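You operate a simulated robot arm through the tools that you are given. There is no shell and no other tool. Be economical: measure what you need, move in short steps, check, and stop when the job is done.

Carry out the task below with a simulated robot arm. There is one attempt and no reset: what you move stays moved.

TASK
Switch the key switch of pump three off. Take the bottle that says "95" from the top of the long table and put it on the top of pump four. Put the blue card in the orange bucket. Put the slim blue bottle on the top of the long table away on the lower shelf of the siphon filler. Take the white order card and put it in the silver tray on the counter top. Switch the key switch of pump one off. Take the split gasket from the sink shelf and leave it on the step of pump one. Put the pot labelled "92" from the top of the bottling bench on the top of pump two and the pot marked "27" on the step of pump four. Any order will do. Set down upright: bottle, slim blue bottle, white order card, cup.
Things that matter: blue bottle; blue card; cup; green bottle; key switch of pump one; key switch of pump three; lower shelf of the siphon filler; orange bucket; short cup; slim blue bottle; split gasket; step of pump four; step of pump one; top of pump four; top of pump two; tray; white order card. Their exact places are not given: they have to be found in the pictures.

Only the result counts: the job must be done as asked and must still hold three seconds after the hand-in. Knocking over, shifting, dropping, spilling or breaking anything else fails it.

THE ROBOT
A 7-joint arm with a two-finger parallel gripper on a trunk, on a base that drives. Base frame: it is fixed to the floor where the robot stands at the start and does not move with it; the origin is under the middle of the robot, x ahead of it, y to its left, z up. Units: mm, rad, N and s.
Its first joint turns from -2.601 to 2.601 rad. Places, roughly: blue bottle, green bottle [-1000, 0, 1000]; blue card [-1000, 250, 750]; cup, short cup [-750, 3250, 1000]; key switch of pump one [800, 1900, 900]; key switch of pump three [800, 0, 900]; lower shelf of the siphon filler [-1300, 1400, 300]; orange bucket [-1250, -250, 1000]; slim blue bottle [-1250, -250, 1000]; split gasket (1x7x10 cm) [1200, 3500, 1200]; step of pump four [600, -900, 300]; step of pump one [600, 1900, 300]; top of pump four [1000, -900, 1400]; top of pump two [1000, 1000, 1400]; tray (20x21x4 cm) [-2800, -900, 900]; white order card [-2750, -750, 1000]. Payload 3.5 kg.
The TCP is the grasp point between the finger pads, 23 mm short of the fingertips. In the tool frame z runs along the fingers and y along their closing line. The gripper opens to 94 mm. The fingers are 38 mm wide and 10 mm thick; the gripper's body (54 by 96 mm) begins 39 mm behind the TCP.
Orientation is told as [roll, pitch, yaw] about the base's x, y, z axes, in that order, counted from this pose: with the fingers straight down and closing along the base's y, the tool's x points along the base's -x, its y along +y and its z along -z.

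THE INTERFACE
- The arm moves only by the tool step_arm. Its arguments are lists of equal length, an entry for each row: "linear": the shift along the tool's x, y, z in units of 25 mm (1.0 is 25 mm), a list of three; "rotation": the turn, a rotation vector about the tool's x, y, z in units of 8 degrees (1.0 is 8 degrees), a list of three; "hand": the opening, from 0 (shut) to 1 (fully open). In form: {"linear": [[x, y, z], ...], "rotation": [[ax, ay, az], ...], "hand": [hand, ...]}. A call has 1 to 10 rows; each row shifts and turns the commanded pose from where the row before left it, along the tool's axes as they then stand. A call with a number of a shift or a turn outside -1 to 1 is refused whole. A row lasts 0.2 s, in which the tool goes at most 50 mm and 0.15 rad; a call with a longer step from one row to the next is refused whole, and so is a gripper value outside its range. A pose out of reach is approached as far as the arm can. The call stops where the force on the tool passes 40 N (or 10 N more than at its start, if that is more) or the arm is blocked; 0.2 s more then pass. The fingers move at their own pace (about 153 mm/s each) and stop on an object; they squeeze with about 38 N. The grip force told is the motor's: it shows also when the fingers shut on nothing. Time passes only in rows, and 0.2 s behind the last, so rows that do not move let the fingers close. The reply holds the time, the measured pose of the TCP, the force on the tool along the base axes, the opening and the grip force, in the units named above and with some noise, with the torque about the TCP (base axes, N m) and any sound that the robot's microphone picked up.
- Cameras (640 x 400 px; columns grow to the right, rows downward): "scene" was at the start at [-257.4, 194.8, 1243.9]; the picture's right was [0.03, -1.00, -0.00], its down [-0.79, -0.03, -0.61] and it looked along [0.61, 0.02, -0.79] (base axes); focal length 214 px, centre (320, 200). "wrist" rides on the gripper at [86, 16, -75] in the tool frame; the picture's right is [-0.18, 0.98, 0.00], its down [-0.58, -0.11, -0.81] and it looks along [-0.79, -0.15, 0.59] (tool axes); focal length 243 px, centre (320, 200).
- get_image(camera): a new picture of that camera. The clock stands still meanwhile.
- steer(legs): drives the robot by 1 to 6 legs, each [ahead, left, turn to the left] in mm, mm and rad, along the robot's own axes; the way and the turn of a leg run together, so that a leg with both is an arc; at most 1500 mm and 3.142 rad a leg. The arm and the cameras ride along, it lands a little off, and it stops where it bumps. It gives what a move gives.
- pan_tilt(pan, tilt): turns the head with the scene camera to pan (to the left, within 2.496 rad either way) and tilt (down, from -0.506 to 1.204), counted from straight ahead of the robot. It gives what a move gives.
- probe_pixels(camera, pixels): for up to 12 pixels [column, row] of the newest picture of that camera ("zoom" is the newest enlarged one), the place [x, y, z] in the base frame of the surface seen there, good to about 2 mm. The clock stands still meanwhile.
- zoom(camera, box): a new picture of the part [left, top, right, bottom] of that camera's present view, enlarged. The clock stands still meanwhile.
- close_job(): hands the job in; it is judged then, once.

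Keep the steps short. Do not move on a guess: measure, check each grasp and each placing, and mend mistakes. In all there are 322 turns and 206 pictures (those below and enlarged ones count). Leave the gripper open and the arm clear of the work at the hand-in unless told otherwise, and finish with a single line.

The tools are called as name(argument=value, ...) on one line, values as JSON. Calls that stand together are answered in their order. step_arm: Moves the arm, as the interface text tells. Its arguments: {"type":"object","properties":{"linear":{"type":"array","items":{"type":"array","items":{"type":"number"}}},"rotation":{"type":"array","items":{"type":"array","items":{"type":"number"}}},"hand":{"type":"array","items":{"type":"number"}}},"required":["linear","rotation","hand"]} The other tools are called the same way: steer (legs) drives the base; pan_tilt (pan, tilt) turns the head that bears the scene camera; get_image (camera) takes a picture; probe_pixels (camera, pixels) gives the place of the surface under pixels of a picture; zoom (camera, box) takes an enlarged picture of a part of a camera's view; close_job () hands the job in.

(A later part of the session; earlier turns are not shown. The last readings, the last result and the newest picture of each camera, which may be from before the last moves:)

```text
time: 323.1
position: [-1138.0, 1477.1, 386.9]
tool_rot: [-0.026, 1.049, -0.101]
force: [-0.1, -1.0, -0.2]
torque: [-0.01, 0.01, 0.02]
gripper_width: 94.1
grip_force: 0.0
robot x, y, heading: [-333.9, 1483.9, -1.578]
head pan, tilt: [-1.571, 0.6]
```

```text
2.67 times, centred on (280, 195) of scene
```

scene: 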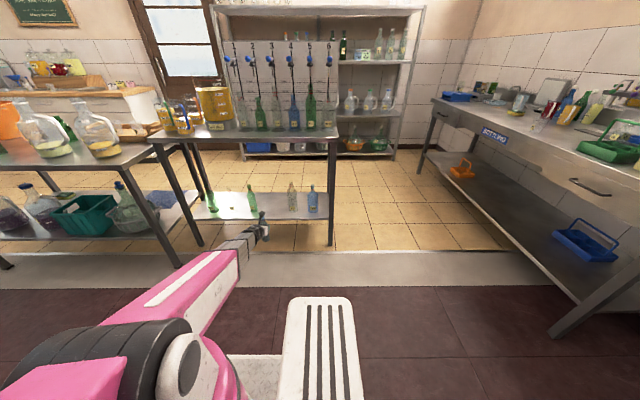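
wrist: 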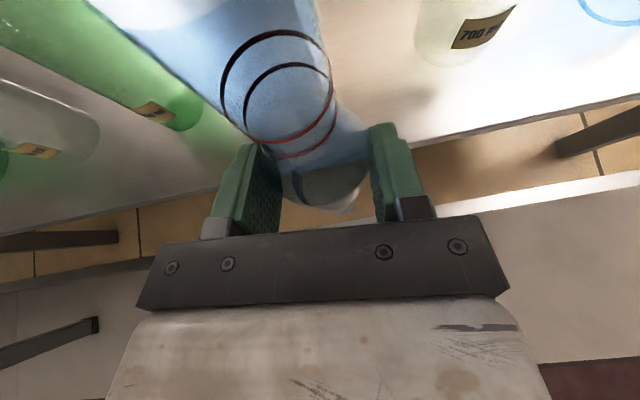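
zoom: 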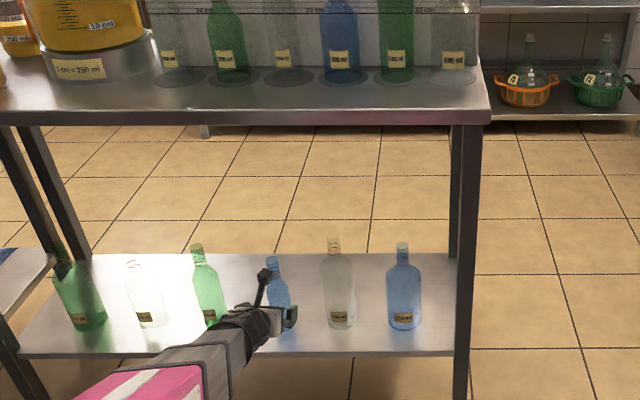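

The slim bottle stands on the lower shelf. I drive back out and bring the arm up, turning the tool down for pot 27.

steer(legs=[[0, 260, 0]])

step_arm(linear=[[0.86, 0, -0.5], [0.86, 0, -0.5], [0.86, 0, -0.5], [0.86, 0, -0.5], [0.86, 0, -0.5], [0.86, 0, -0.5], [0.86, 0, -0.5], [0.86, 0, -0.5], [0.86, 0, -0.5], [0.86, 0, -0.5]], rotation=[[0, 0, 0], [0, 0, 0], [0, 0, 0], [0, 0, 0], [0, 0, 0], [0, 0, 0], [0, 0, 0], [0, 0, 0], [0, 0, 0], [0, 0, 0]], hand=[1, 1, 1, 1, 1, 1, 1, 1, 1, 1])

step_arm(linear=[[0, 0, 0], [0, 0, 0], [0, 0, 0], [0, 0, 0], [0, 0, 0], [0, 0, 0], [0, 0, 0], [0, 0, 0], [0, 0, -1], [0, 0, -1]], rotation=[[0, -0.94, 0], [0, -0.94, 0], [0, -0.94, 0], [0, -0.94, 0], [0, -0.94, 0], [0, -0.94, 0], [0, -0.94, 0], [0, -0.94, 0], [0, 0, 0], [0, 0, 0]], hand=[1, 1, 1, 1, 1, 1, 1, 1, 1, 1])

step_arm(linear=[[0, 0, -1], [0, 0, -1], [0, 0, -1], [0, 0, -1], [0, 0, -1], [0, 0, -1], [0, 0, -1], [0, 0, -1], [0, 0, -1], [0, 0, -1]], rotation=[[0, 0, 0], [0, 0, 0], [0, 0, 0], [0, 0, 0], [0, 0, 0], [0, 0, 0], [0, 0, 0], [0, 0, 0], [0, 0, 0], [0, 0, 0]], hand=[1, 1, 1, 1, 1, 1, 1, 1, 1, 1])

step_arm(linear=[[0, 0, -1], [0, 0, -1], [0, 0, -1], [0, 0, -1], [0, 0, -1]], rotation=[[0, 0, 0], [0, 0, 0], [0, 0, 0], [0, 0, 0], [0, 0, 0]], hand=[1, 1, 1, 1, 1])

```text
time: 325.0
position: [-873.3, 1479.3, 385.0]
tool_rot: [-0.025, 1.05, -0.11]
force: [0.0, 0.9, 0.5]
torque: [-0.02, -0.01, -0.02]
gripper_width: 94.0
grip_force: 0.1
robot x, y, heading: [-70.4, 1480.4, -1.583]
head pan, tilt: [-1.571, 0.6]
```

```text
time: 327.2
position: [-872.1, 1482.1, 634.3]
tool_rot: [-0.026, 1.049, -0.107]
force: [0.7, -0.2, 0.8]
torque: [-0.02, 0.03, -0.01]
gripper_width: 93.9
grip_force: 0.0
robot x, y, heading: [-67.7, 1482.1, -1.585]
head pan, tilt: [-1.571, 0.6]
```

```text
time: 329.4
position: [-871.3, 1484.8, 684.1]
tool_rot: [-0.015, -0.001, -0.085]
force: [-0.5, -1.0, 0.2]
torque: [0.01, 0.02, 0.0]
gripper_width: 93.9
grip_force: 0.0
robot x, y, heading: [-75.5, 1477.9, -1.584]
head pan, tilt: [-1.571, 0.6]
```

```text
time: 331.6
position: [-872.7, 1487.0, 935.6]
tool_rot: [-0.013, -0.002, -0.085]
force: [0.2, -0.3, 0.2]
torque: [0.01, 0.01, 0.01]
gripper_width: 94.0
grip_force: 0.1
robot x, y, heading: [-72.2, 1485.3, -1.589]
head pan, tilt: [-1.571, 0.6]
```

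```text
time: 332.8
position: [-872.0, 1488.3, 1058.9]
tool_rot: [-0.013, -0.002, -0.084]
force: [0.4, -0.4, -0.2]
torque: [-0.05, -0.02, 0.0]
gripper_width: 93.7
grip_force: 0.0
robot x, y, heading: [-74.9, 1480.5, -1.584]
head pan, tilt: [-1.571, 0.6]
```

steer(legs=[[0, 0, -1.556], [0, -720, 0], [500, 0, 0]])

pan_tilt(pan=-1.3, tilt=0.4)

get_image(camera="scene")

get_image(camera="wrist")

```text
time: 343.1
position: [-592.5, 3008.3, 1058.6]
tool_rot: [-0.015, -0.002, -1.632]
force: [0.7, 0.1, 0.1]
torque: [-0.01, -0.01, -0.02]
gripper_width: 94.2
grip_force: 0.0
robot x, y, heading: [-578.9, 2202.4, -3.13]
head pan, tilt: [-1.571, 0.6]
```

```text
time: 343.9
position: [-591.5, 3007.6, 1058.1]
tool_rot: [-0.014, -0.003, -1.631]
force: [-1.1, 1.3, -0.8]
torque: [-0.01, 0.02, 0.02]
gripper_width: 93.7
grip_force: 0.0
robot x, y, heading: [-582.4, 2205.4, -3.129]
head pan, tilt: [-1.3, 0.4]
```

```text
91 pictures are left
```

scene: 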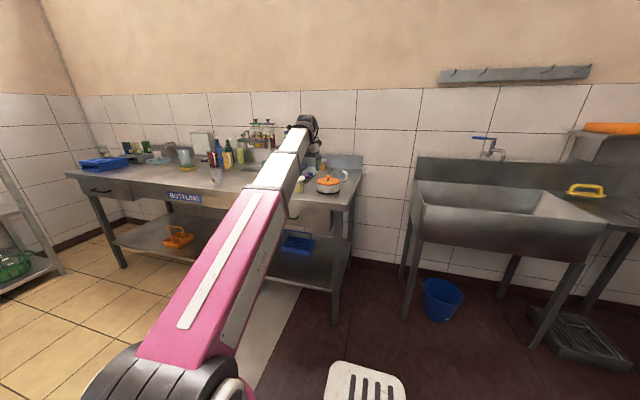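

```text
90 pictures are left
```

wrist: 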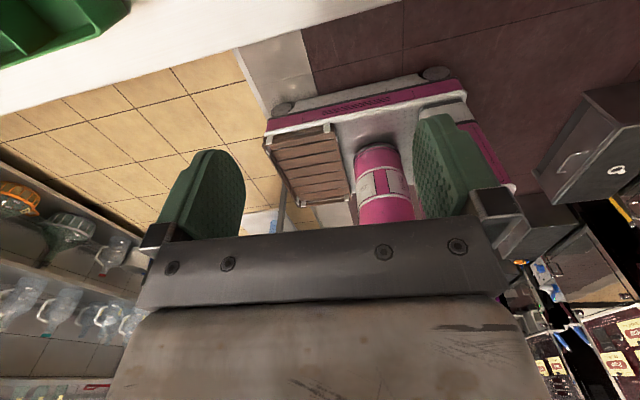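

zoom(camera="scene", box=[270, 140, 370, 215])

probe_pixels(camera="zoom", pixels=[[190, 270], [200, 235], [210, 300], [180, 240], [215, 240], [320, 270], [390, 245], [190, 320]])

```text
5.33 times, centred on (320, 178) of scene
```

zoom: 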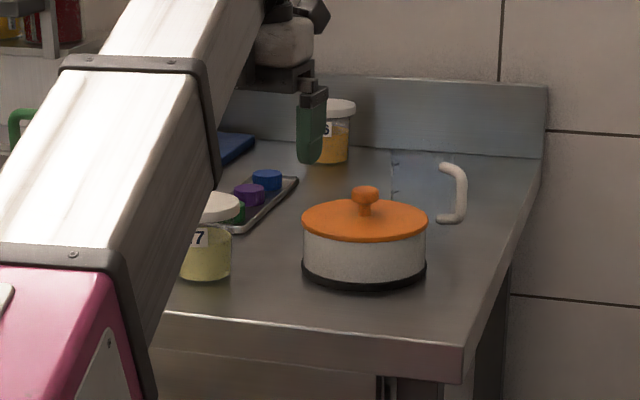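

```text
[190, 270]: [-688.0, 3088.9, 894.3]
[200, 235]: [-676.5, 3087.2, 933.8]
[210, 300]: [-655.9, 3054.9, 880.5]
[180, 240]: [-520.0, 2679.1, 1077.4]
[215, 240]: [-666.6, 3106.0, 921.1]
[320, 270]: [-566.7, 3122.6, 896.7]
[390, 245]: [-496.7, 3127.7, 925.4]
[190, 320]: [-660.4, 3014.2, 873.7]
```

I move over the pot's area to measure with the wrist camera.

steer(legs=[[100, -190, 0]])

get_image(camera="wrist")

```text
time: 345.6
position: [-695.2, 3197.6, 1057.7]
tool_rot: [-0.014, -0.001, -1.63]
force: [0.2, -0.1, -0.1]
torque: [-0.01, 0.01, -0.02]
gripper_width: 94.2
grip_force: 0.0
robot x, y, heading: [-685.1, 2397.6, -3.129]
head pan, tilt: [-1.3, 0.4]
```

```text
88 pictures are left
```

wrist: 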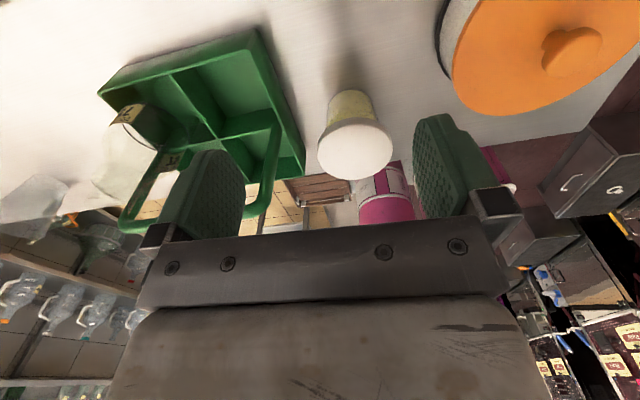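

probe_pixels(camera="wrist", pixels=[[355, 155], [322, 150], [388, 150], [355, 130], [355, 172], [258, 40], [300, 168], [272, 150], [130, 222], [275, 125], [240, 80], [350, 95]])

```text
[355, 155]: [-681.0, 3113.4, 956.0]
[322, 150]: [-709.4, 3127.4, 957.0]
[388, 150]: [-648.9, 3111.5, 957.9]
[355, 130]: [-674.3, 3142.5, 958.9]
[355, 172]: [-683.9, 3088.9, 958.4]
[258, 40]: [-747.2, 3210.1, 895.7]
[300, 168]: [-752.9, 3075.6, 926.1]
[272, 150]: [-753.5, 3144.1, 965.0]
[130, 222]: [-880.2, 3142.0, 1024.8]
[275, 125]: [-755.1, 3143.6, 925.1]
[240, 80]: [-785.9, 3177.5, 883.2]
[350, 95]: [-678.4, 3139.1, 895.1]
```

Lid centre (−680,3117), z 958, ≈65 mm wide; crate wall at x≈−750. I set the hand to 82 mm and move above the pot.

step_arm(linear=[[-0.8, 0.2, 0], [-0.8, 0.2, 0], [-0.8, 0.2, 0], [-0.8, 0.19, 0], [0, 0, 0.9], [0, 0, 0.9]], rotation=[[0, 0, 0], [0, 0, 0], [0, 0, 0], [0, 0, 0], [0, 0, 0], [0, 0, 0]], hand=[0.87, 0.87, 0.87, 0.87, 0.87, 0.87])

get_image(camera="wrist")

```text
time: 346.9
position: [-681.5, 3116.9, 1012.5]
tool_rot: [-0.014, -0.001, -1.631]
force: [-0.3, -1.0, -0.2]
torque: [-0.01, 0.02, 0.0]
gripper_width: 81.8
grip_force: 0.0
robot x, y, heading: [-678.6, 2396.8, -3.133]
head pan, tilt: [-1.3, 0.4]
```

```text
87 pictures are left
```

wrist: 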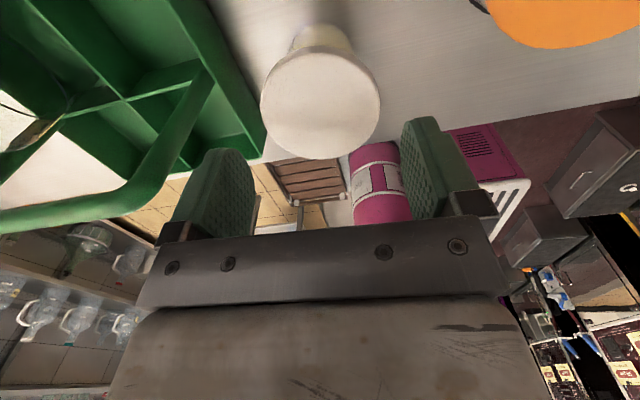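

Clear by a small margin. I descend 77 mm.

step_arm(linear=[[0, 0.05, 0.6], [0, 0, 0.6], [0, 0, 0.6], [0, 0, 0.6], [0, 0, 0.6]], rotation=[[0, 0, 0], [0, 0, 0], [0, 0, 0], [0, 0, 0], [0, 0, 0]], hand=[0.87, 0.87, 0.87, 0.87, 0.87])

get_image(camera="wrist")

```text
time: 348.1
position: [-680.1, 3117.7, 938.2]
tool_rot: [-0.014, -0.001, -1.631]
force: [0.6, -0.4, 0.0]
torque: [0.01, -0.03, 0.0]
gripper_width: 81.8
grip_force: 0.0
robot x, y, heading: [-680.6, 2396.6, -3.132]
head pan, tilt: [-1.3, 0.4]
```

```text
86 pictures are left
```

wrist: 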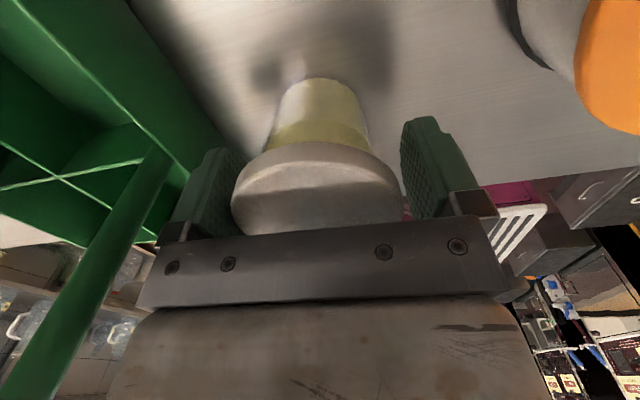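

step_arm(linear=[[0, 0, 0], [0, 0, 0], [0, 0, 0]], rotation=[[0, 0, 0], [0, 0, 0], [0, 0, 0]], hand=[0, 0, 0])

step_arm(linear=[[0, 0, -0.5], [0, 0, -1], [0, 0, -1], [0, 0, -1], [0, 0, -1], [0, 0, -1]], rotation=[[0, 0, 0], [0, 0, 0], [0, 0, 0], [0, 0, 0], [0, 0, 0], [0, 0, 0]], hand=[0, 0, 0, 0, 0, 0])

get_image(camera="wrist")

```text
time: 348.9
position: [-681.0, 3115.9, 937.2]
tool_rot: [-0.012, -0.003, -1.631]
force: [-2.8, -0.9, 1.9]
torque: [-0.02, 0.01, -0.04]
gripper_width: 71.7
grip_force: 37.5
robot x, y, heading: [-680.2, 2398.0, -3.134]
head pan, tilt: [-1.3, 0.4]
```

```text
time: 350.4
position: [-678.4, 3117.0, 1078.1]
tool_rot: [-0.016, -0.002, -1.629]
force: [-0.8, 1.0, -1.0]
torque: [0.04, -0.02, 0.04]
gripper_width: 71.8
grip_force: 37.6
robot x, y, heading: [-676.5, 2395.0, -3.133]
head pan, tilt: [-1.3, 0.4]
```

```text
85 pictures are left
```

wrist: 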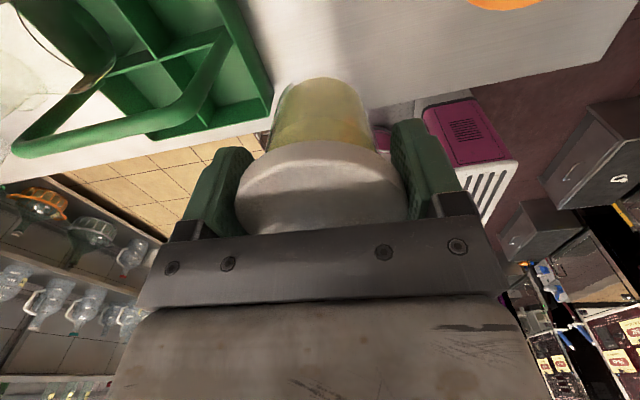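

Pot 27 is held, TCP 57 mm above its bottom. I drive along the aisle toward pump four.

steer(legs=[[-450, 300, 0], [0, 1500, -0.008], [0, 1400, 0]])

steer(legs=[[0, 0, -1.571]])

pan_tilt(pan=-1.571, tilt=0.6)

get_image(camera="scene")

```text
time: 367.2
position: [-128.4, -87.8, 1077.4]
tool_rot: [-0.014, -0.002, -1.584]
force: [-0.1, 0.0, -1.7]
torque: [-0.01, -0.01, -0.02]
gripper_width: 71.4
grip_force: 37.9
robot x, y, heading: [-97.4, -806.8, -3.084]
head pan, tilt: [-1.3, 0.4]
```

```text
time: 371.4
position: [625.1, -769.6, 1076.9]
tool_rot: [-0.014, -0.003, 3.14]
force: [1.0, 0.9, -1.9]
torque: [-0.01, 0.02, 0.0]
gripper_width: 71.4
grip_force: 38.1
robot x, y, heading: [-97.8, -809.9, 1.633]
head pan, tilt: [-1.3, 0.4]
```

```text
time: 372.1
position: [626.3, -770.1, 1076.1]
tool_rot: [-0.014, -0.002, 3.137]
force: [-0.5, 0.4, -1.1]
torque: [0.02, -0.01, 0.04]
gripper_width: 71.2
grip_force: 38.2
robot x, y, heading: [-94.7, -808.8, 1.633]
head pan, tilt: [-1.571, 0.6]
```

```text
84 pictures are left
```

scene: 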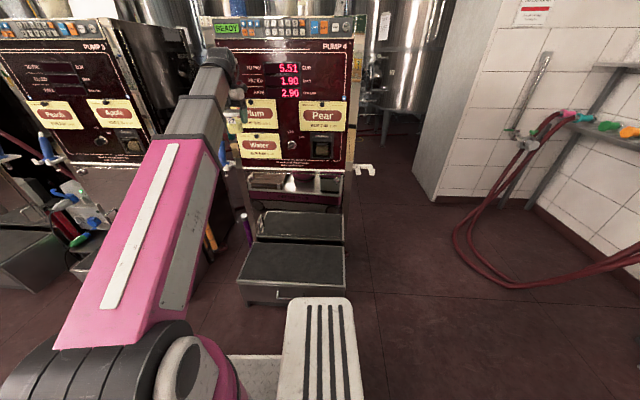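

probe_pixels(camera="scene", pixels=[[245, 280], [340, 285], [340, 250], [262, 245], [300, 265]])

steer(legs=[[-125, 0, 0]])

```text
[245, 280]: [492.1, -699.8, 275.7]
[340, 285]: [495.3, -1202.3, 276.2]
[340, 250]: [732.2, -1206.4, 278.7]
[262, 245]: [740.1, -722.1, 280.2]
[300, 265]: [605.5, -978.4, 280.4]
```

```text
time: 373.4
position: [634.5, -894.9, 1076.8]
tool_rot: [-0.013, -0.001, 3.137]
force: [0.9, -0.5, -0.7]
torque: [0.04, -0.05, -0.03]
gripper_width: 71.2
grip_force: 37.7
robot x, y, heading: [-83.2, -933.5, 1.633]
head pan, tilt: [-1.571, 0.6]
```

TCP is over the step (z 280). I descend in stages.

step_arm(linear=[[-0.1, 0, 1], [-0.1, 0, 1], [-0.1, 0, 1], [-0.1, 0, 1], [-0.1, 0, 1], [-0.1, 0, 1], [-0.1, 0, 1], [-0.1, 0, 1], [0, 0, 1], [0, 0, 1]], rotation=[[0, 0, 0], [0, 0, 0], [0, 0, 0], [0, 0, 0], [0, 0, 0], [0, 0, 0], [0, 0, 0], [0, 0, 0], [0, 0, 0], [0, 0, 0]], hand=[0, 0, 0, 0, 0, 0, 0, 0, 0, 0])

step_arm(linear=[[0, 0, 1], [0, 0, 1], [0, 0, 1], [0, 0, 1], [0, 0, 1], [0, 0, 1], [0, 0, 1], [0, 0, 1], [0, 0, 1], [0, 0, 1]], rotation=[[0, 0, 0], [0, 0, 0], [0, 0, 0], [0, 0, 0], [0, 0, 0], [0, 0, 0], [0, 0, 0], [0, 0, 0], [0, 0, 0], [0, 0, 0]], hand=[0, 0, 0, 0, 0, 0, 0, 0, 0, 0])

step_arm(linear=[[0, 0, 1], [0, 0, 1], [0, 0, 1], [0, 0, 1], [0, 0, 1], [0, 0, 1], [0, 0, 1], [0, 0, 1], [0, 0, 0.8]], rotation=[[0, 0, 0], [0, 0, 0], [0, 0, 0], [0, 0, 0], [0, 0, 0], [0, 0, 0], [0, 0, 0], [0, 0, 0], [0, 0, 0]], hand=[0, 0, 0, 0, 0, 0, 0, 0, 0])

get_image(camera="scene")

```text
time: 375.6
position: [613.7, -891.2, 826.6]
tool_rot: [-0.014, -0.002, 3.136]
force: [-0.1, 0.1, -1.0]
torque: [-0.02, 0.0, 0.0]
gripper_width: 71.3
grip_force: 38.2
robot x, y, heading: [-88.3, -933.7, 1.637]
head pan, tilt: [-1.571, 0.6]
```

```text
time: 377.8
position: [611.2, -887.9, 577.0]
tool_rot: [-0.013, -0.001, 3.136]
force: [0.2, 0.1, -1.9]
torque: [0.02, 0.02, -0.03]
gripper_width: 71.7
grip_force: 38.0
robot x, y, heading: [-86.8, -934.0, 1.636]
head pan, tilt: [-1.571, 0.6]
```

```text
time: 379.8
position: [613.6, -887.2, 357.6]
tool_rot: [-0.013, -0.001, 3.135]
force: [-0.1, 1.2, -1.9]
torque: [-0.01, -0.01, -0.03]
gripper_width: 71.4
grip_force: 37.5
robot x, y, heading: [-83.4, -933.4, 1.636]
head pan, tilt: [-1.571, 0.6]
```

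```text
83 pictures are left
```

scene: 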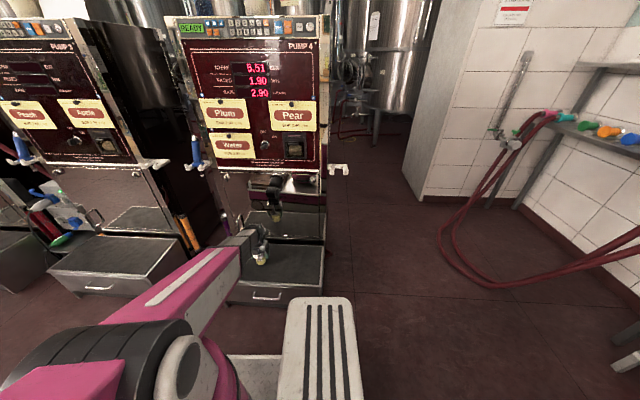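

step_arm(linear=[[0, 0, 0.4], [0, 0, 0.2], [0, 0, 0.08], [0, 0, 0.08], [0, 0, 0.06], [0, 0, 0.04]], rotation=[[0, 0, 0], [0, 0, 0], [0, 0, 0], [0, 0, 0], [0, 0, 0], [0, 0, 0]], hand=[0, 0, 0, 0, 0, 0])

```text
time: 381.2
position: [612.7, -884.3, 336.9]
tool_rot: [-0.014, 0.002, 3.137]
force: [4.3, 3.7, 29.3]
torque: [-0.4, 0.19, -0.02]
gripper_width: 71.1
grip_force: 38.2
robot x, y, heading: [-88.4, -931.7, 1.639]
head pan, tilt: [-1.571, 0.6]
```

Contact (29 N). I ease, open and rise.

step_arm(linear=[[0, 0, -0.05], [0, 0, 0], [0, 0, 0], [0, 0, -0.6], [0, 0, -1], [0, 0, -1], [0, 0, -1], [0, 0, -1], [0, 0, -1], [0, 0, -1]], rotation=[[0, 0, 0], [0, 0, 0], [0, 0, 0], [0, 0, 0], [0, 0, 0], [0, 0, 0], [0, 0, 0], [0, 0, 0], [0, 0, 0], [0, 0, 0]], hand=[0, 0.9, 1, 1, 1, 1, 1, 1, 1, 1])

zoom(camera="scene", box=[200, 180, 360, 310])

```text
time: 383.4
position: [612.7, -886.0, 501.7]
tool_rot: [-0.014, -0.002, 3.135]
force: [0.0, -0.8, 0.1]
torque: [-0.04, -0.02, -0.03]
gripper_width: 94.0
grip_force: 0.0
robot x, y, heading: [-85.8, -931.0, 1.633]
head pan, tilt: [-1.571, 0.6]
```

```text
3.08 times, centred on (280, 245) of scene
```

zoom: 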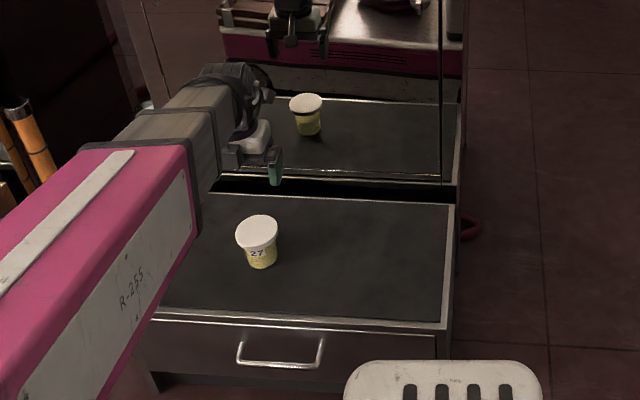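

Pot 27 stands upright on pump four's step. Last item: the white order card. I raise the arm and look toward the counter.

step_arm(linear=[[-0.3, 0, -1], [-0.3, 0, -1], [-0.3, 0, -1], [-0.3, 0, -1], [-0.3, 0, -1], [-0.3, 0, -1], [-0.3, 0, -1], [-0.3, 0, -1], [0, 0, -1], [0, 0, -1]], rotation=[[0, 0, 0], [0, 0, 0], [0, 0, 0], [0, 0, 0], [0, 0, 0], [0, 0, 0], [0, 0, 0], [0, 0, 0], [0, 0, 0], [0, 0, 0]], hand=[1, 1, 1, 1, 1, 1, 1, 1, 1, 1])

step_arm(linear=[[0, 0, -1], [0, 0, -1], [0, 0, -1], [0, 0, -1], [0, 0, -1], [0, 0, -1], [0, 0, -1], [0, 0, -1], [0, 0, -1], [0, 0, -1]], rotation=[[0, 0, 0], [0, 0, 0], [0, 0, 0], [0, 0, 0], [0, 0, 0], [0, 0, 0], [0, 0, 0], [0, 0, 0], [0, 0, 0], [0, 0, 0]], hand=[1, 1, 1, 1, 1, 1, 1, 1, 1, 1])

steer(legs=[[0, 200, 0]])

pan_tilt(pan=1.7, tilt=0.4)

get_image(camera="scene")

pan_tilt(pan=2.49, tilt=0.5)

get_image(camera="scene")

```text
time: 385.6
position: [552.6, -889.9, 753.8]
tool_rot: [-0.012, -0.003, 3.137]
force: [-0.4, -0.2, 0.2]
torque: [0.03, -0.05, 0.04]
gripper_width: 93.8
grip_force: 0.0
robot x, y, heading: [-83.8, -930.6, 1.635]
head pan, tilt: [-1.571, 0.6]
```

```text
time: 387.8
position: [552.9, -892.4, 1003.6]
tool_rot: [-0.013, -0.001, 3.137]
force: [-0.5, 0.1, -0.1]
torque: [0.01, 0.02, 0.01]
gripper_width: 94.0
grip_force: 0.0
robot x, y, heading: [-86.8, -931.7, 1.634]
head pan, tilt: [-1.571, 0.6]
```

```text
time: 389.4
position: [349.6, -905.1, 1002.8]
tool_rot: [-0.013, -0.002, 3.141]
force: [0.4, -0.8, -0.2]
torque: [-0.04, 0.02, 0.01]
gripper_width: 93.9
grip_force: 0.2
robot x, y, heading: [-288.1, -947.5, 1.639]
head pan, tilt: [-1.571, 0.6]
```

```text
time: 392.2
position: [349.3, -905.6, 1003.1]
tool_rot: [-0.012, -0.003, 3.141]
force: [0.3, 0.5, 0.0]
torque: [0.02, 0.05, 0.0]
gripper_width: 94.1
grip_force: 0.0
robot x, y, heading: [-287.4, -947.2, 1.64]
head pan, tilt: [1.7, 0.4]
```

```text
81 pictures are left
```

scene: 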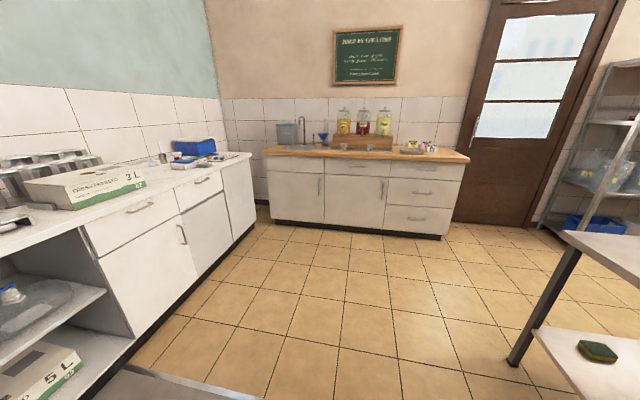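

```text
time: 393.3
position: [349.6, -904.9, 1002.8]
tool_rot: [-0.013, 0.0, 3.14]
force: [-0.1, -0.2, -1.0]
torque: [0.0, 0.02, -0.01]
gripper_width: 94.2
grip_force: 0.0
robot x, y, heading: [-289.2, -945.0, 1.637]
head pan, tilt: [2.491, 0.499]
```

```text
80 pictures are left
```

scene: 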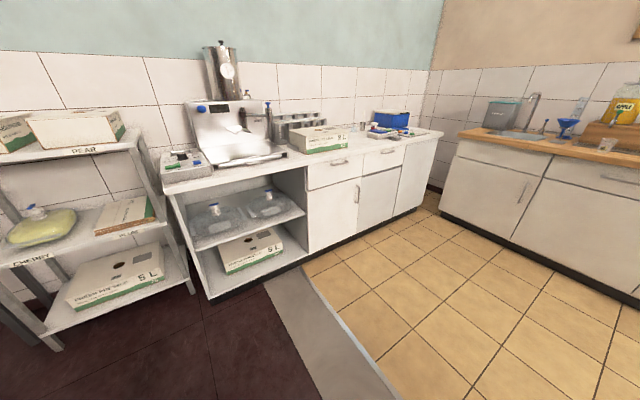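

probe_pixels(camera="scene", pixels=[[210, 300], [300, 262], [60, 345], [195, 285], [415, 210], [440, 215], [635, 300], [330, 180], [440, 135], [480, 140]])

pan_tilt(pan=1.7, tilt=0.4)

zoom(camera="scene", box=[360, 100, 480, 175])

probe_pixels(camera="zoom", pixels=[[325, 225], [345, 240], [270, 270], [240, 275], [310, 280], [400, 230], [300, 300], [560, 300], [200, 290], [100, 240], [350, 260], [500, 280]])

```text
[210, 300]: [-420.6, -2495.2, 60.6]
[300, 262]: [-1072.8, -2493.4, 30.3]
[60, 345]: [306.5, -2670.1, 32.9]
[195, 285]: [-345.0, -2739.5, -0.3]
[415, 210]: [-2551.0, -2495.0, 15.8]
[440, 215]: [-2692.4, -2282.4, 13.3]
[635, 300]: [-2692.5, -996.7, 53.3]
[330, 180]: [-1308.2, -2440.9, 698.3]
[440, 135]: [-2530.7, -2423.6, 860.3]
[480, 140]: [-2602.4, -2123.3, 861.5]
```

```text
time: 394.4
position: [348.9, -904.9, 1002.3]
tool_rot: [-0.013, -0.003, 3.14]
force: [0.5, -0.3, 1.3]
torque: [-0.04, 0.0, -0.02]
gripper_width: 94.1
grip_force: 0.0
robot x, y, heading: [-291.5, -946.8, 1.642]
head pan, tilt: [1.7, 0.4]
```

```text
5.33 times, centred on (420, 138) of scene
```

zoom: 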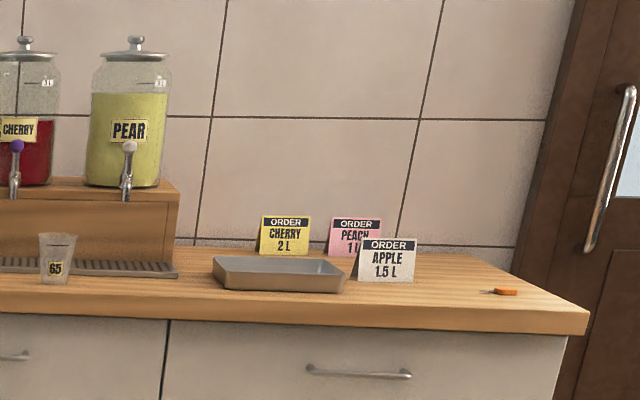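

```text
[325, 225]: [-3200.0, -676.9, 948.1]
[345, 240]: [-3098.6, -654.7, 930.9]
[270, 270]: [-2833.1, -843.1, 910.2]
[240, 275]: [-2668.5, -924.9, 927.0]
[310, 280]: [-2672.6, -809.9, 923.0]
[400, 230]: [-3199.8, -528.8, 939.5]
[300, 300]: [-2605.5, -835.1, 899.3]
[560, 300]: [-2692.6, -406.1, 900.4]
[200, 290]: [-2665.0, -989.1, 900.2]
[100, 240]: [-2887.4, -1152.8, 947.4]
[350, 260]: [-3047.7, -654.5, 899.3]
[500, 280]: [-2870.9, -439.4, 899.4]
```

Tray: x −2670…−2880, y −930…−730 on the counter (z 900). The white card stands right of it. I turn round and drive there past the table end.

probe_pixels(camera="zoom", pixels=[[365, 243], [414, 243], [360, 278], [412, 278], [388, 260], [214, 258], [345, 290], [225, 288], [335, 262], [280, 290]])

steer(legs=[[0, 0, 3.07], [120, 0, 0], [0, -1400, 0]])

pan_tilt(pan=-1.571, tilt=0.5)

get_image(camera="scene")

```text
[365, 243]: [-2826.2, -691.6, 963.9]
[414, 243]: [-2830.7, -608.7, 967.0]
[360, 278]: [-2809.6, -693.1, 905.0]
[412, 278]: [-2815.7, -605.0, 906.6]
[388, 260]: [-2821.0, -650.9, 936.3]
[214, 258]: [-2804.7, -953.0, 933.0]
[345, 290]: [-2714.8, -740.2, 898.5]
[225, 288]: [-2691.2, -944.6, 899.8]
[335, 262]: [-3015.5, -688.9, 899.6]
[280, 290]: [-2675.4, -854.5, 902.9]
```

```text
time: 409.7
position: [-2354.1, -1163.9, 1003.5]
tool_rot: [-0.012, -0.002, -0.019]
force: [0.5, 0.6, 0.5]
torque: [-0.04, -0.02, -0.02]
gripper_width: 93.8
grip_force: 0.1
robot x, y, heading: [-1713.6, -1134.3, -1.523]
head pan, tilt: [1.7, 0.4]
```

```text
time: 412.5
position: [-2353.4, -1164.1, 1002.4]
tool_rot: [-0.015, -0.002, -0.021]
force: [0.2, 1.1, 0.2]
torque: [0.02, 0.01, 0.02]
gripper_width: 93.8
grip_force: 0.0
robot x, y, heading: [-1717.5, -1128.1, -1.52]
head pan, tilt: [-1.571, 0.499]
```

```text
78 pictures are left
```

scene: 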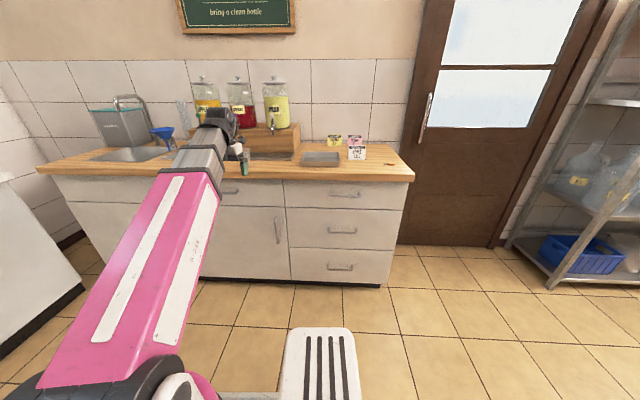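

probe_pixels(camera="scene", pixels=[[551, 286], [510, 243], [638, 285], [395, 285], [415, 175], [345, 160], [357, 150]])

step_arm(linear=[[0, 0, 0], [0, 0, 0], [0, 0, 0], [0, 0, 0], [0, 0, 0], [0, 0, 0], [0, 0, 0], [0, 0, 0], [0, 0, 0], [0, 0, 0]], rotation=[[0, 0, 1], [0, 0, 1], [0, 0, 1], [0, 0, 1], [0, 0, 1], [0, 0, 1], [0, 0, 1], [0, 0, 1], [0, 0, 1], [0, 0, 1]], hand=[1, 1, 1, 1, 1, 1, 1, 1, 1, 1])

```text
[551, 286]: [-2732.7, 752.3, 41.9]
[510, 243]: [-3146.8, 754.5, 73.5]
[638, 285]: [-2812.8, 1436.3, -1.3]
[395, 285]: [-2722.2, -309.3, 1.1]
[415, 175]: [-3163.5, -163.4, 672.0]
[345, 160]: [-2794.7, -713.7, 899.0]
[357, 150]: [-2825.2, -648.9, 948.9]
```

```text
time: 414.7
position: [-2354.5, -1163.5, 1003.3]
tool_rot: [-0.002, -0.015, -1.419]
force: [-0.7, -0.2, -0.1]
torque: [0.02, -0.02, -0.06]
gripper_width: 93.8
grip_force: 0.0
robot x, y, heading: [-1714.8, -1134.7, -1.518]
head pan, tilt: [-1.571, 0.499]
```

steer(legs=[[-500, -280, -0.05]])

zoom(camera="scene", box=[240, 100, 400, 200])

```text
time: 417.9
position: [-2648.0, -647.9, 1002.4]
tool_rot: [0.0, -0.014, -1.469]
force: [0.1, -0.1, 0.5]
torque: [0.0, 0.01, 0.0]
gripper_width: 94.0
grip_force: 0.0
robot x, y, heading: [-2004.1, -656.4, -1.573]
head pan, tilt: [-1.571, 0.499]
```

```text
4.00 times, centred on (320, 150) of scene
```

zoom: 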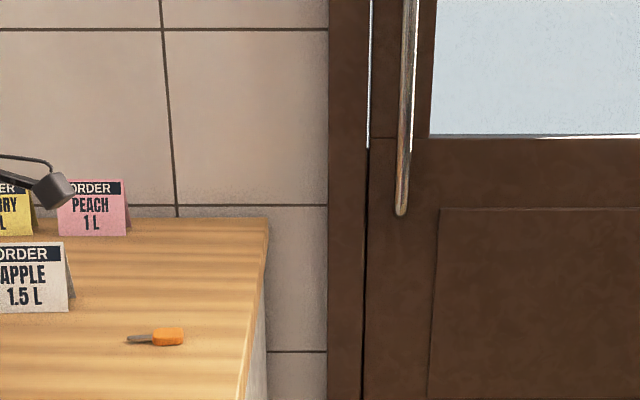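

pan_tilt(pan=-1.2, tilt=0.5)

get_image(camera="scene")

zoom(camera="scene", box=[290, 120, 410, 195])

```text
time: 418.7
position: [-2646.8, -647.6, 1003.3]
tool_rot: [-0.002, -0.014, -1.471]
force: [0.6, -0.4, 0.3]
torque: [-0.02, 0.0, 0.01]
gripper_width: 93.8
grip_force: 0.1
robot x, y, heading: [-2009.7, -652.2, -1.575]
head pan, tilt: [-1.201, 0.499]
```

```text
76 pictures are left
```

scene: 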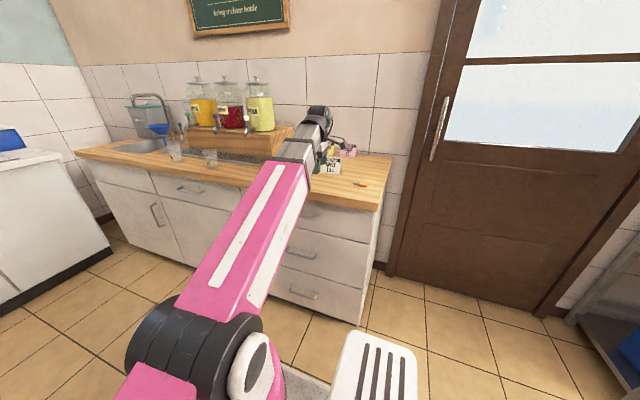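

```text
5.33 times, centred on (350, 158) of scene
```

zoom: 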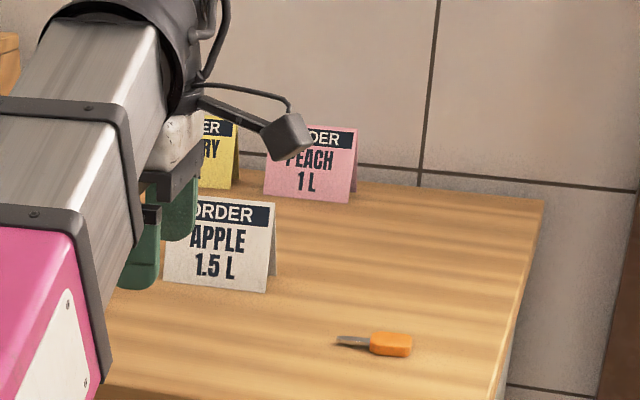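

probe_pixels(camera="zoom", pixels=[[272, 205], [240, 203], [200, 202], [266, 288], [172, 282], [275, 272], [275, 235], [355, 130], [340, 340]])

```text
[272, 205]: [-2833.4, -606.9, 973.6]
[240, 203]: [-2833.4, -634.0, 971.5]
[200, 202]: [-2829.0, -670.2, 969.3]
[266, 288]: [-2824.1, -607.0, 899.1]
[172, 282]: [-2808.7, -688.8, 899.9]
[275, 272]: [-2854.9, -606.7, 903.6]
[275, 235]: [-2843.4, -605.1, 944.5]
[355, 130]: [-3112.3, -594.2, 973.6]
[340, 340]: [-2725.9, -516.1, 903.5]
```

Ridge centre (−2831,−649), z 973; my closing line fits. I raise a little, move over it with 55 mm opening.

step_arm(linear=[[0, 0, -0.8], [0, 0, -0.8], [0.1, -0.92, 0], [0.1, -0.92, 0], [0.1, -0.92, 0], [0.1, -0.92, 0], [0.1, -0.92, 0], [0.1, -0.92, 0], [0.05, -0.92, 0], [0.05, -0.92, 0]], rotation=[[0, 0, 0], [0, 0, 0], [0, 0, 0], [0, 0, 0], [0, 0, 0], [0, 0, 0], [0, 0, 0], [0, 0, 0], [0, 0, 0], [0, 0, 0]], hand=[0.6, 0.6, 0.6, 0.6, 0.6, 0.6, 0.6, 0.6, 0.6, 0.6])

get_image(camera="wrist")

```text
time: 420.9
position: [-2833.4, -649.0, 1041.9]
tool_rot: [0.0, -0.013, -1.469]
force: [0.1, -0.1, 0.5]
torque: [0.0, -0.02, 0.01]
gripper_width: 56.3
grip_force: 0.2
robot x, y, heading: [-2008.0, -655.0, -1.572]
head pan, tilt: [-1.201, 0.499]
```

```text
74 pictures are left
```

wrist: 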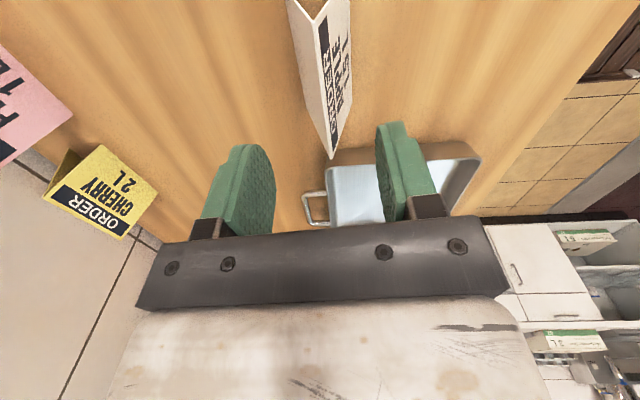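

Aligned. I probe the tray here, then descend and grip.

probe_pixels(camera="wrist", pixels=[[360, 190], [335, 160], [478, 158], [340, 215], [460, 185], [345, 178], [440, 165], [318, 205]])

step_arm(linear=[[0, 0, 0.8], [0, 0, 0.8], [0, 0, 0.8], [0, 0, 0.75], [0, 0, 0], [0, 0, 0], [0, 0, 0]], rotation=[[0, 0, 0], [0, 0, 0], [0, 0, 0], [0, 0, 0], [0, 0, 0], [0, 0, 0], [0, 0, 0]], hand=[0.6, 0.6, 0.6, 0.6, 0, 0, 0])

step_arm(linear=[[0, 0, -0.5], [0, 0, -1], [0, 0, -1], [0, 0, -1]], rotation=[[0, 0, 0], [0, 0, 0], [0, 0, 0], [0, 0, 0]], hand=[0, 0, 0, 0])

get_image(camera="wrist")

```text
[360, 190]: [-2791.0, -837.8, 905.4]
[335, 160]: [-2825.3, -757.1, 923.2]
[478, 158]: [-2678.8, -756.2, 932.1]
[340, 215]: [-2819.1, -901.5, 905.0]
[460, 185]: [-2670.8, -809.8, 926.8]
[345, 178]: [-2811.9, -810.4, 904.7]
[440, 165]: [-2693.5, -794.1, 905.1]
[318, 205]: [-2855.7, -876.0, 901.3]
```

```text
time: 422.5
position: [-2832.2, -651.7, 963.4]
tool_rot: [-0.003, -0.014, -1.468]
force: [0.7, -0.1, 0.7]
torque: [0.04, 0.02, -0.04]
gripper_width: 17.7
grip_force: 37.8
robot x, y, heading: [-2005.7, -652.5, -1.576]
head pan, tilt: [-1.201, 0.499]
```

```text
time: 423.5
position: [-2831.3, -649.0, 1051.5]
tool_rot: [0.001, -0.015, -1.47]
force: [0.7, -0.2, 0.3]
torque: [0.02, -0.02, -0.02]
gripper_width: 17.6
grip_force: 37.8
robot x, y, heading: [-2010.5, -653.0, -1.569]
head pan, tilt: [-1.201, 0.499]
```

```text
73 pictures are left
```

wrist: 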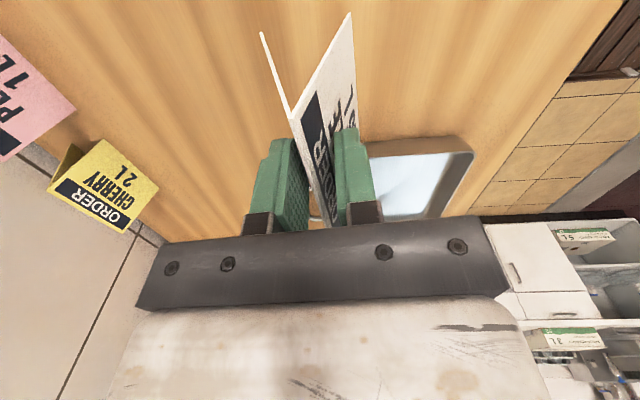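

Held. Tray interior: centre ≈ (−2752,−855), floor z 905. I move over it.

step_arm(linear=[[-0.95, 0.26, 0], [-0.95, 0.26, 0], [-0.95, 0.26, 0], [-0.95, 0.26, 0], [-0.95, 0.26, 0], [-0.95, 0.26, 0], [-0.95, 0.26, 0], [-0.95, 0.26, 0], [-0.92, 0.24, 0]], rotation=[[0, 0, 0], [0, 0, 0], [0, 0, 0], [0, 0, 0], [0, 0, 0], [0, 0, 0], [0, 0, 0], [0, 0, 0], [0, 0, 0]], hand=[0, 0, 0, 0, 0, 0, 0, 0, 0])

get_image(camera="wrist")

get_image(camera="scene")

```text
time: 425.5
position: [-2754.6, -854.9, 1054.3]
tool_rot: [-0.003, -0.013, -1.471]
force: [-0.2, 0.6, 0.1]
torque: [-0.02, -0.02, -0.01]
gripper_width: 17.2
grip_force: 38.6
robot x, y, heading: [-2008.3, -649.2, -1.574]
head pan, tilt: [-1.201, 0.499]
```

```text
72 pictures are left
```

wrist: 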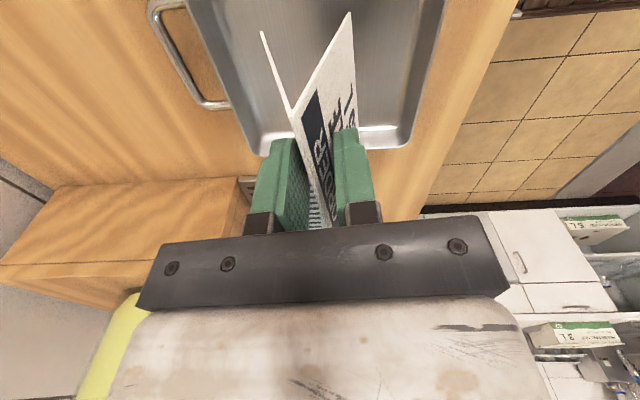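

```text
71 pictures are left
```

scene: 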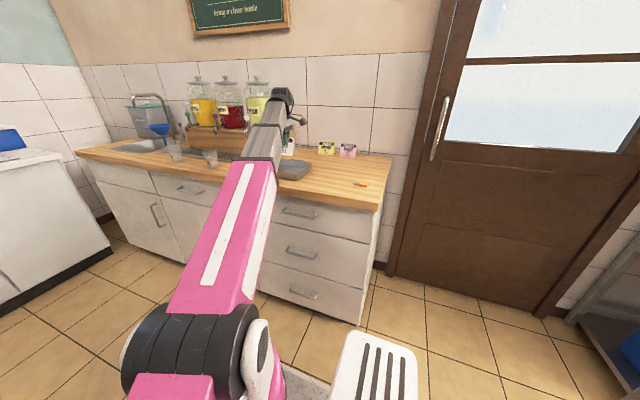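

probe_pixels(camera="wrist", pixels=[[330, 140], [380, 125], [275, 125], [215, 40], [240, 60], [410, 60], [430, 40], [390, 60], [260, 110]])

```text
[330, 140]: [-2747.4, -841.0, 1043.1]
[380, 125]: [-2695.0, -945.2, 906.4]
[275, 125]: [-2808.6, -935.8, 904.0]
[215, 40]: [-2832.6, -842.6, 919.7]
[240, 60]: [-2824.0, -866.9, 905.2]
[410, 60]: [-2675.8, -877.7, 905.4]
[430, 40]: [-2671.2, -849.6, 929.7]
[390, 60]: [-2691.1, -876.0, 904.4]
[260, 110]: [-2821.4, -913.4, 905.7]
```

Card is centred over the tray floor. I descend to contact.

step_arm(linear=[[0, 0, 0.9], [0, 0, 0.9], [0, 0, 0.9], [0, 0, 0.4], [0, 0, 0.12], [0, 0, 0.1]], rotation=[[0, 0, 0], [0, 0, 0], [0, 0, 0], [0, 0, 0], [0, 0, 0], [0, 0, 0]], hand=[0, 0, 0, 0, 0, 0])

step_arm(linear=[[0, 0, 0.05], [0, 0, 0.05], [0, 0, 0.05]], rotation=[[0, 0, 0], [0, 0, 0], [0, 0, 0]], hand=[0, 0, 0])

```text
time: 426.9
position: [-2753.7, -855.9, 971.5]
tool_rot: [-0.001, -0.014, -1.47]
force: [-0.2, 0.1, -0.2]
torque: [-0.02, 0.01, 0.0]
gripper_width: 16.8
grip_force: 38.2
robot x, y, heading: [-2006.1, -655.0, -1.574]
head pan, tilt: [-1.201, 0.499]
```

```text
time: 427.7
position: [-2753.3, -858.0, 967.7]
tool_rot: [-0.001, -0.014, -1.47]
force: [1.2, -2.5, 23.7]
torque: [0.52, 0.07, 0.0]
gripper_width: 16.3
grip_force: 37.4
robot x, y, heading: [-2008.3, -651.5, -1.572]
head pan, tilt: [-1.201, 0.499]
```

Contact (24 N). I ease, open and rise.

step_arm(linear=[[0, 0, -0.03], [0, 0, 0], [0, 0, 0], [0, 0, -0.6], [0, 0, -1], [0, 0, -1], [0, 0, -1], [0, 0, -1], [0, 0, -1]], rotation=[[0, 0, 0], [0, 0, 0], [0, 0, 0], [0, 0, 0], [0, 0, 0], [0, 0, 0], [0, 0, 0], [0, 0, 0], [0, 0, 0]], hand=[0, 0.5, 0.6, 0.6, 0.6, 0.6, 0.6, 0.8, 1])

get_image(camera="wrist")

```text
time: 429.7
position: [-2755.6, -853.8, 1109.2]
tool_rot: [-0.004, -0.015, -1.471]
force: [0.0, 0.2, -0.3]
torque: [-0.02, -0.01, 0.0]
gripper_width: 93.9
grip_force: 0.1
robot x, y, heading: [-2006.9, -652.7, -1.573]
head pan, tilt: [-1.201, 0.499]
```

```text
70 pictures are left
```

wrist: 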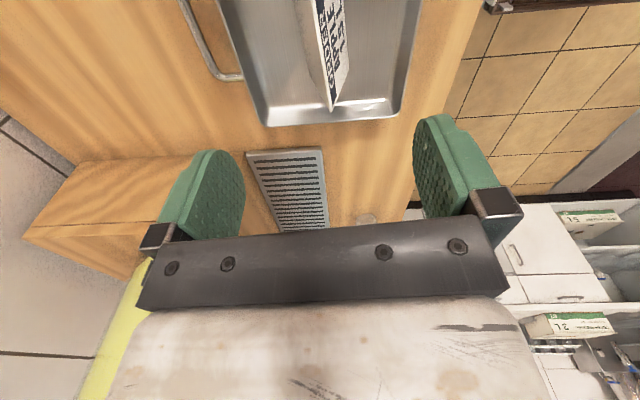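

The white card stands in the tray. I back off and take a last look at the pumps.

steer(legs=[[0, 350, 0]])

pan_tilt(pan=1.9, tilt=0.15)

zoom(camera="scene", box=[100, 80, 540, 320])

pan_tilt(pan=-1.0, tilt=0.4)

zoom(camera="scene", box=[160, 80, 420, 240])

```text
time: 431.6
position: [-2507.5, -874.5, 1107.9]
tool_rot: [-0.001, -0.015, -1.449]
force: [-0.3, -0.2, 0.0]
torque: [0.0, 0.02, 0.01]
gripper_width: 94.0
grip_force: 0.0
robot x, y, heading: [-1764.4, -658.7, -1.552]
head pan, tilt: [-1.201, 0.499]
stopped in leg 1: the robot was blocked; the commanded pose is now the measured one
```

```text
time: 434.3
position: [-2504.7, -875.6, 1108.0]
tool_rot: [-0.001, -0.015, -1.45]
force: [0.0, -0.2, 0.0]
torque: [0.01, 0.06, -0.01]
gripper_width: 93.8
grip_force: 0.0
robot x, y, heading: [-1763.1, -660.9, -1.55]
head pan, tilt: [1.901, 0.15]
```

```text
1.45 times, centred on (320, 200) of scene
```

zoom: 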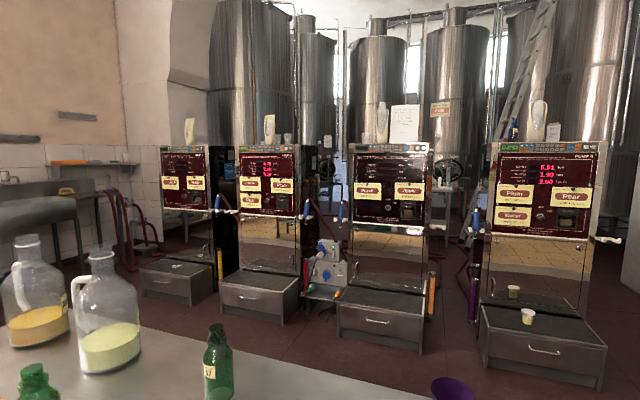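

```text
time: 436.8
position: [-2505.7, -874.9, 1107.5]
tool_rot: [-0.002, -0.015, -1.45]
force: [-0.9, -0.2, -0.3]
torque: [-0.01, -0.01, 0.03]
gripper_width: 94.2
grip_force: 0.0
robot x, y, heading: [-1762.4, -659.8, -1.552]
head pan, tilt: [-1.0, 0.4]
```

```text
2.46 times, centred on (290, 160) of scene
```

zoom: 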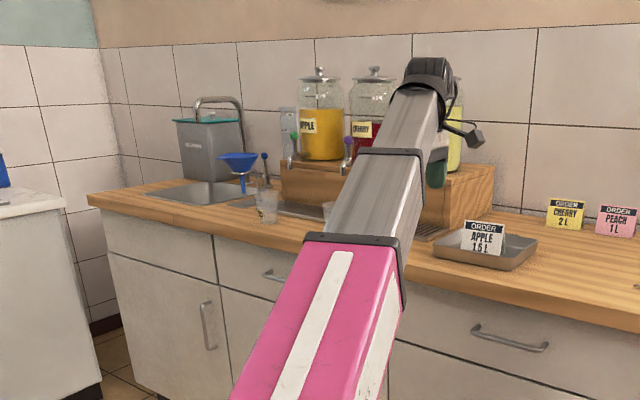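

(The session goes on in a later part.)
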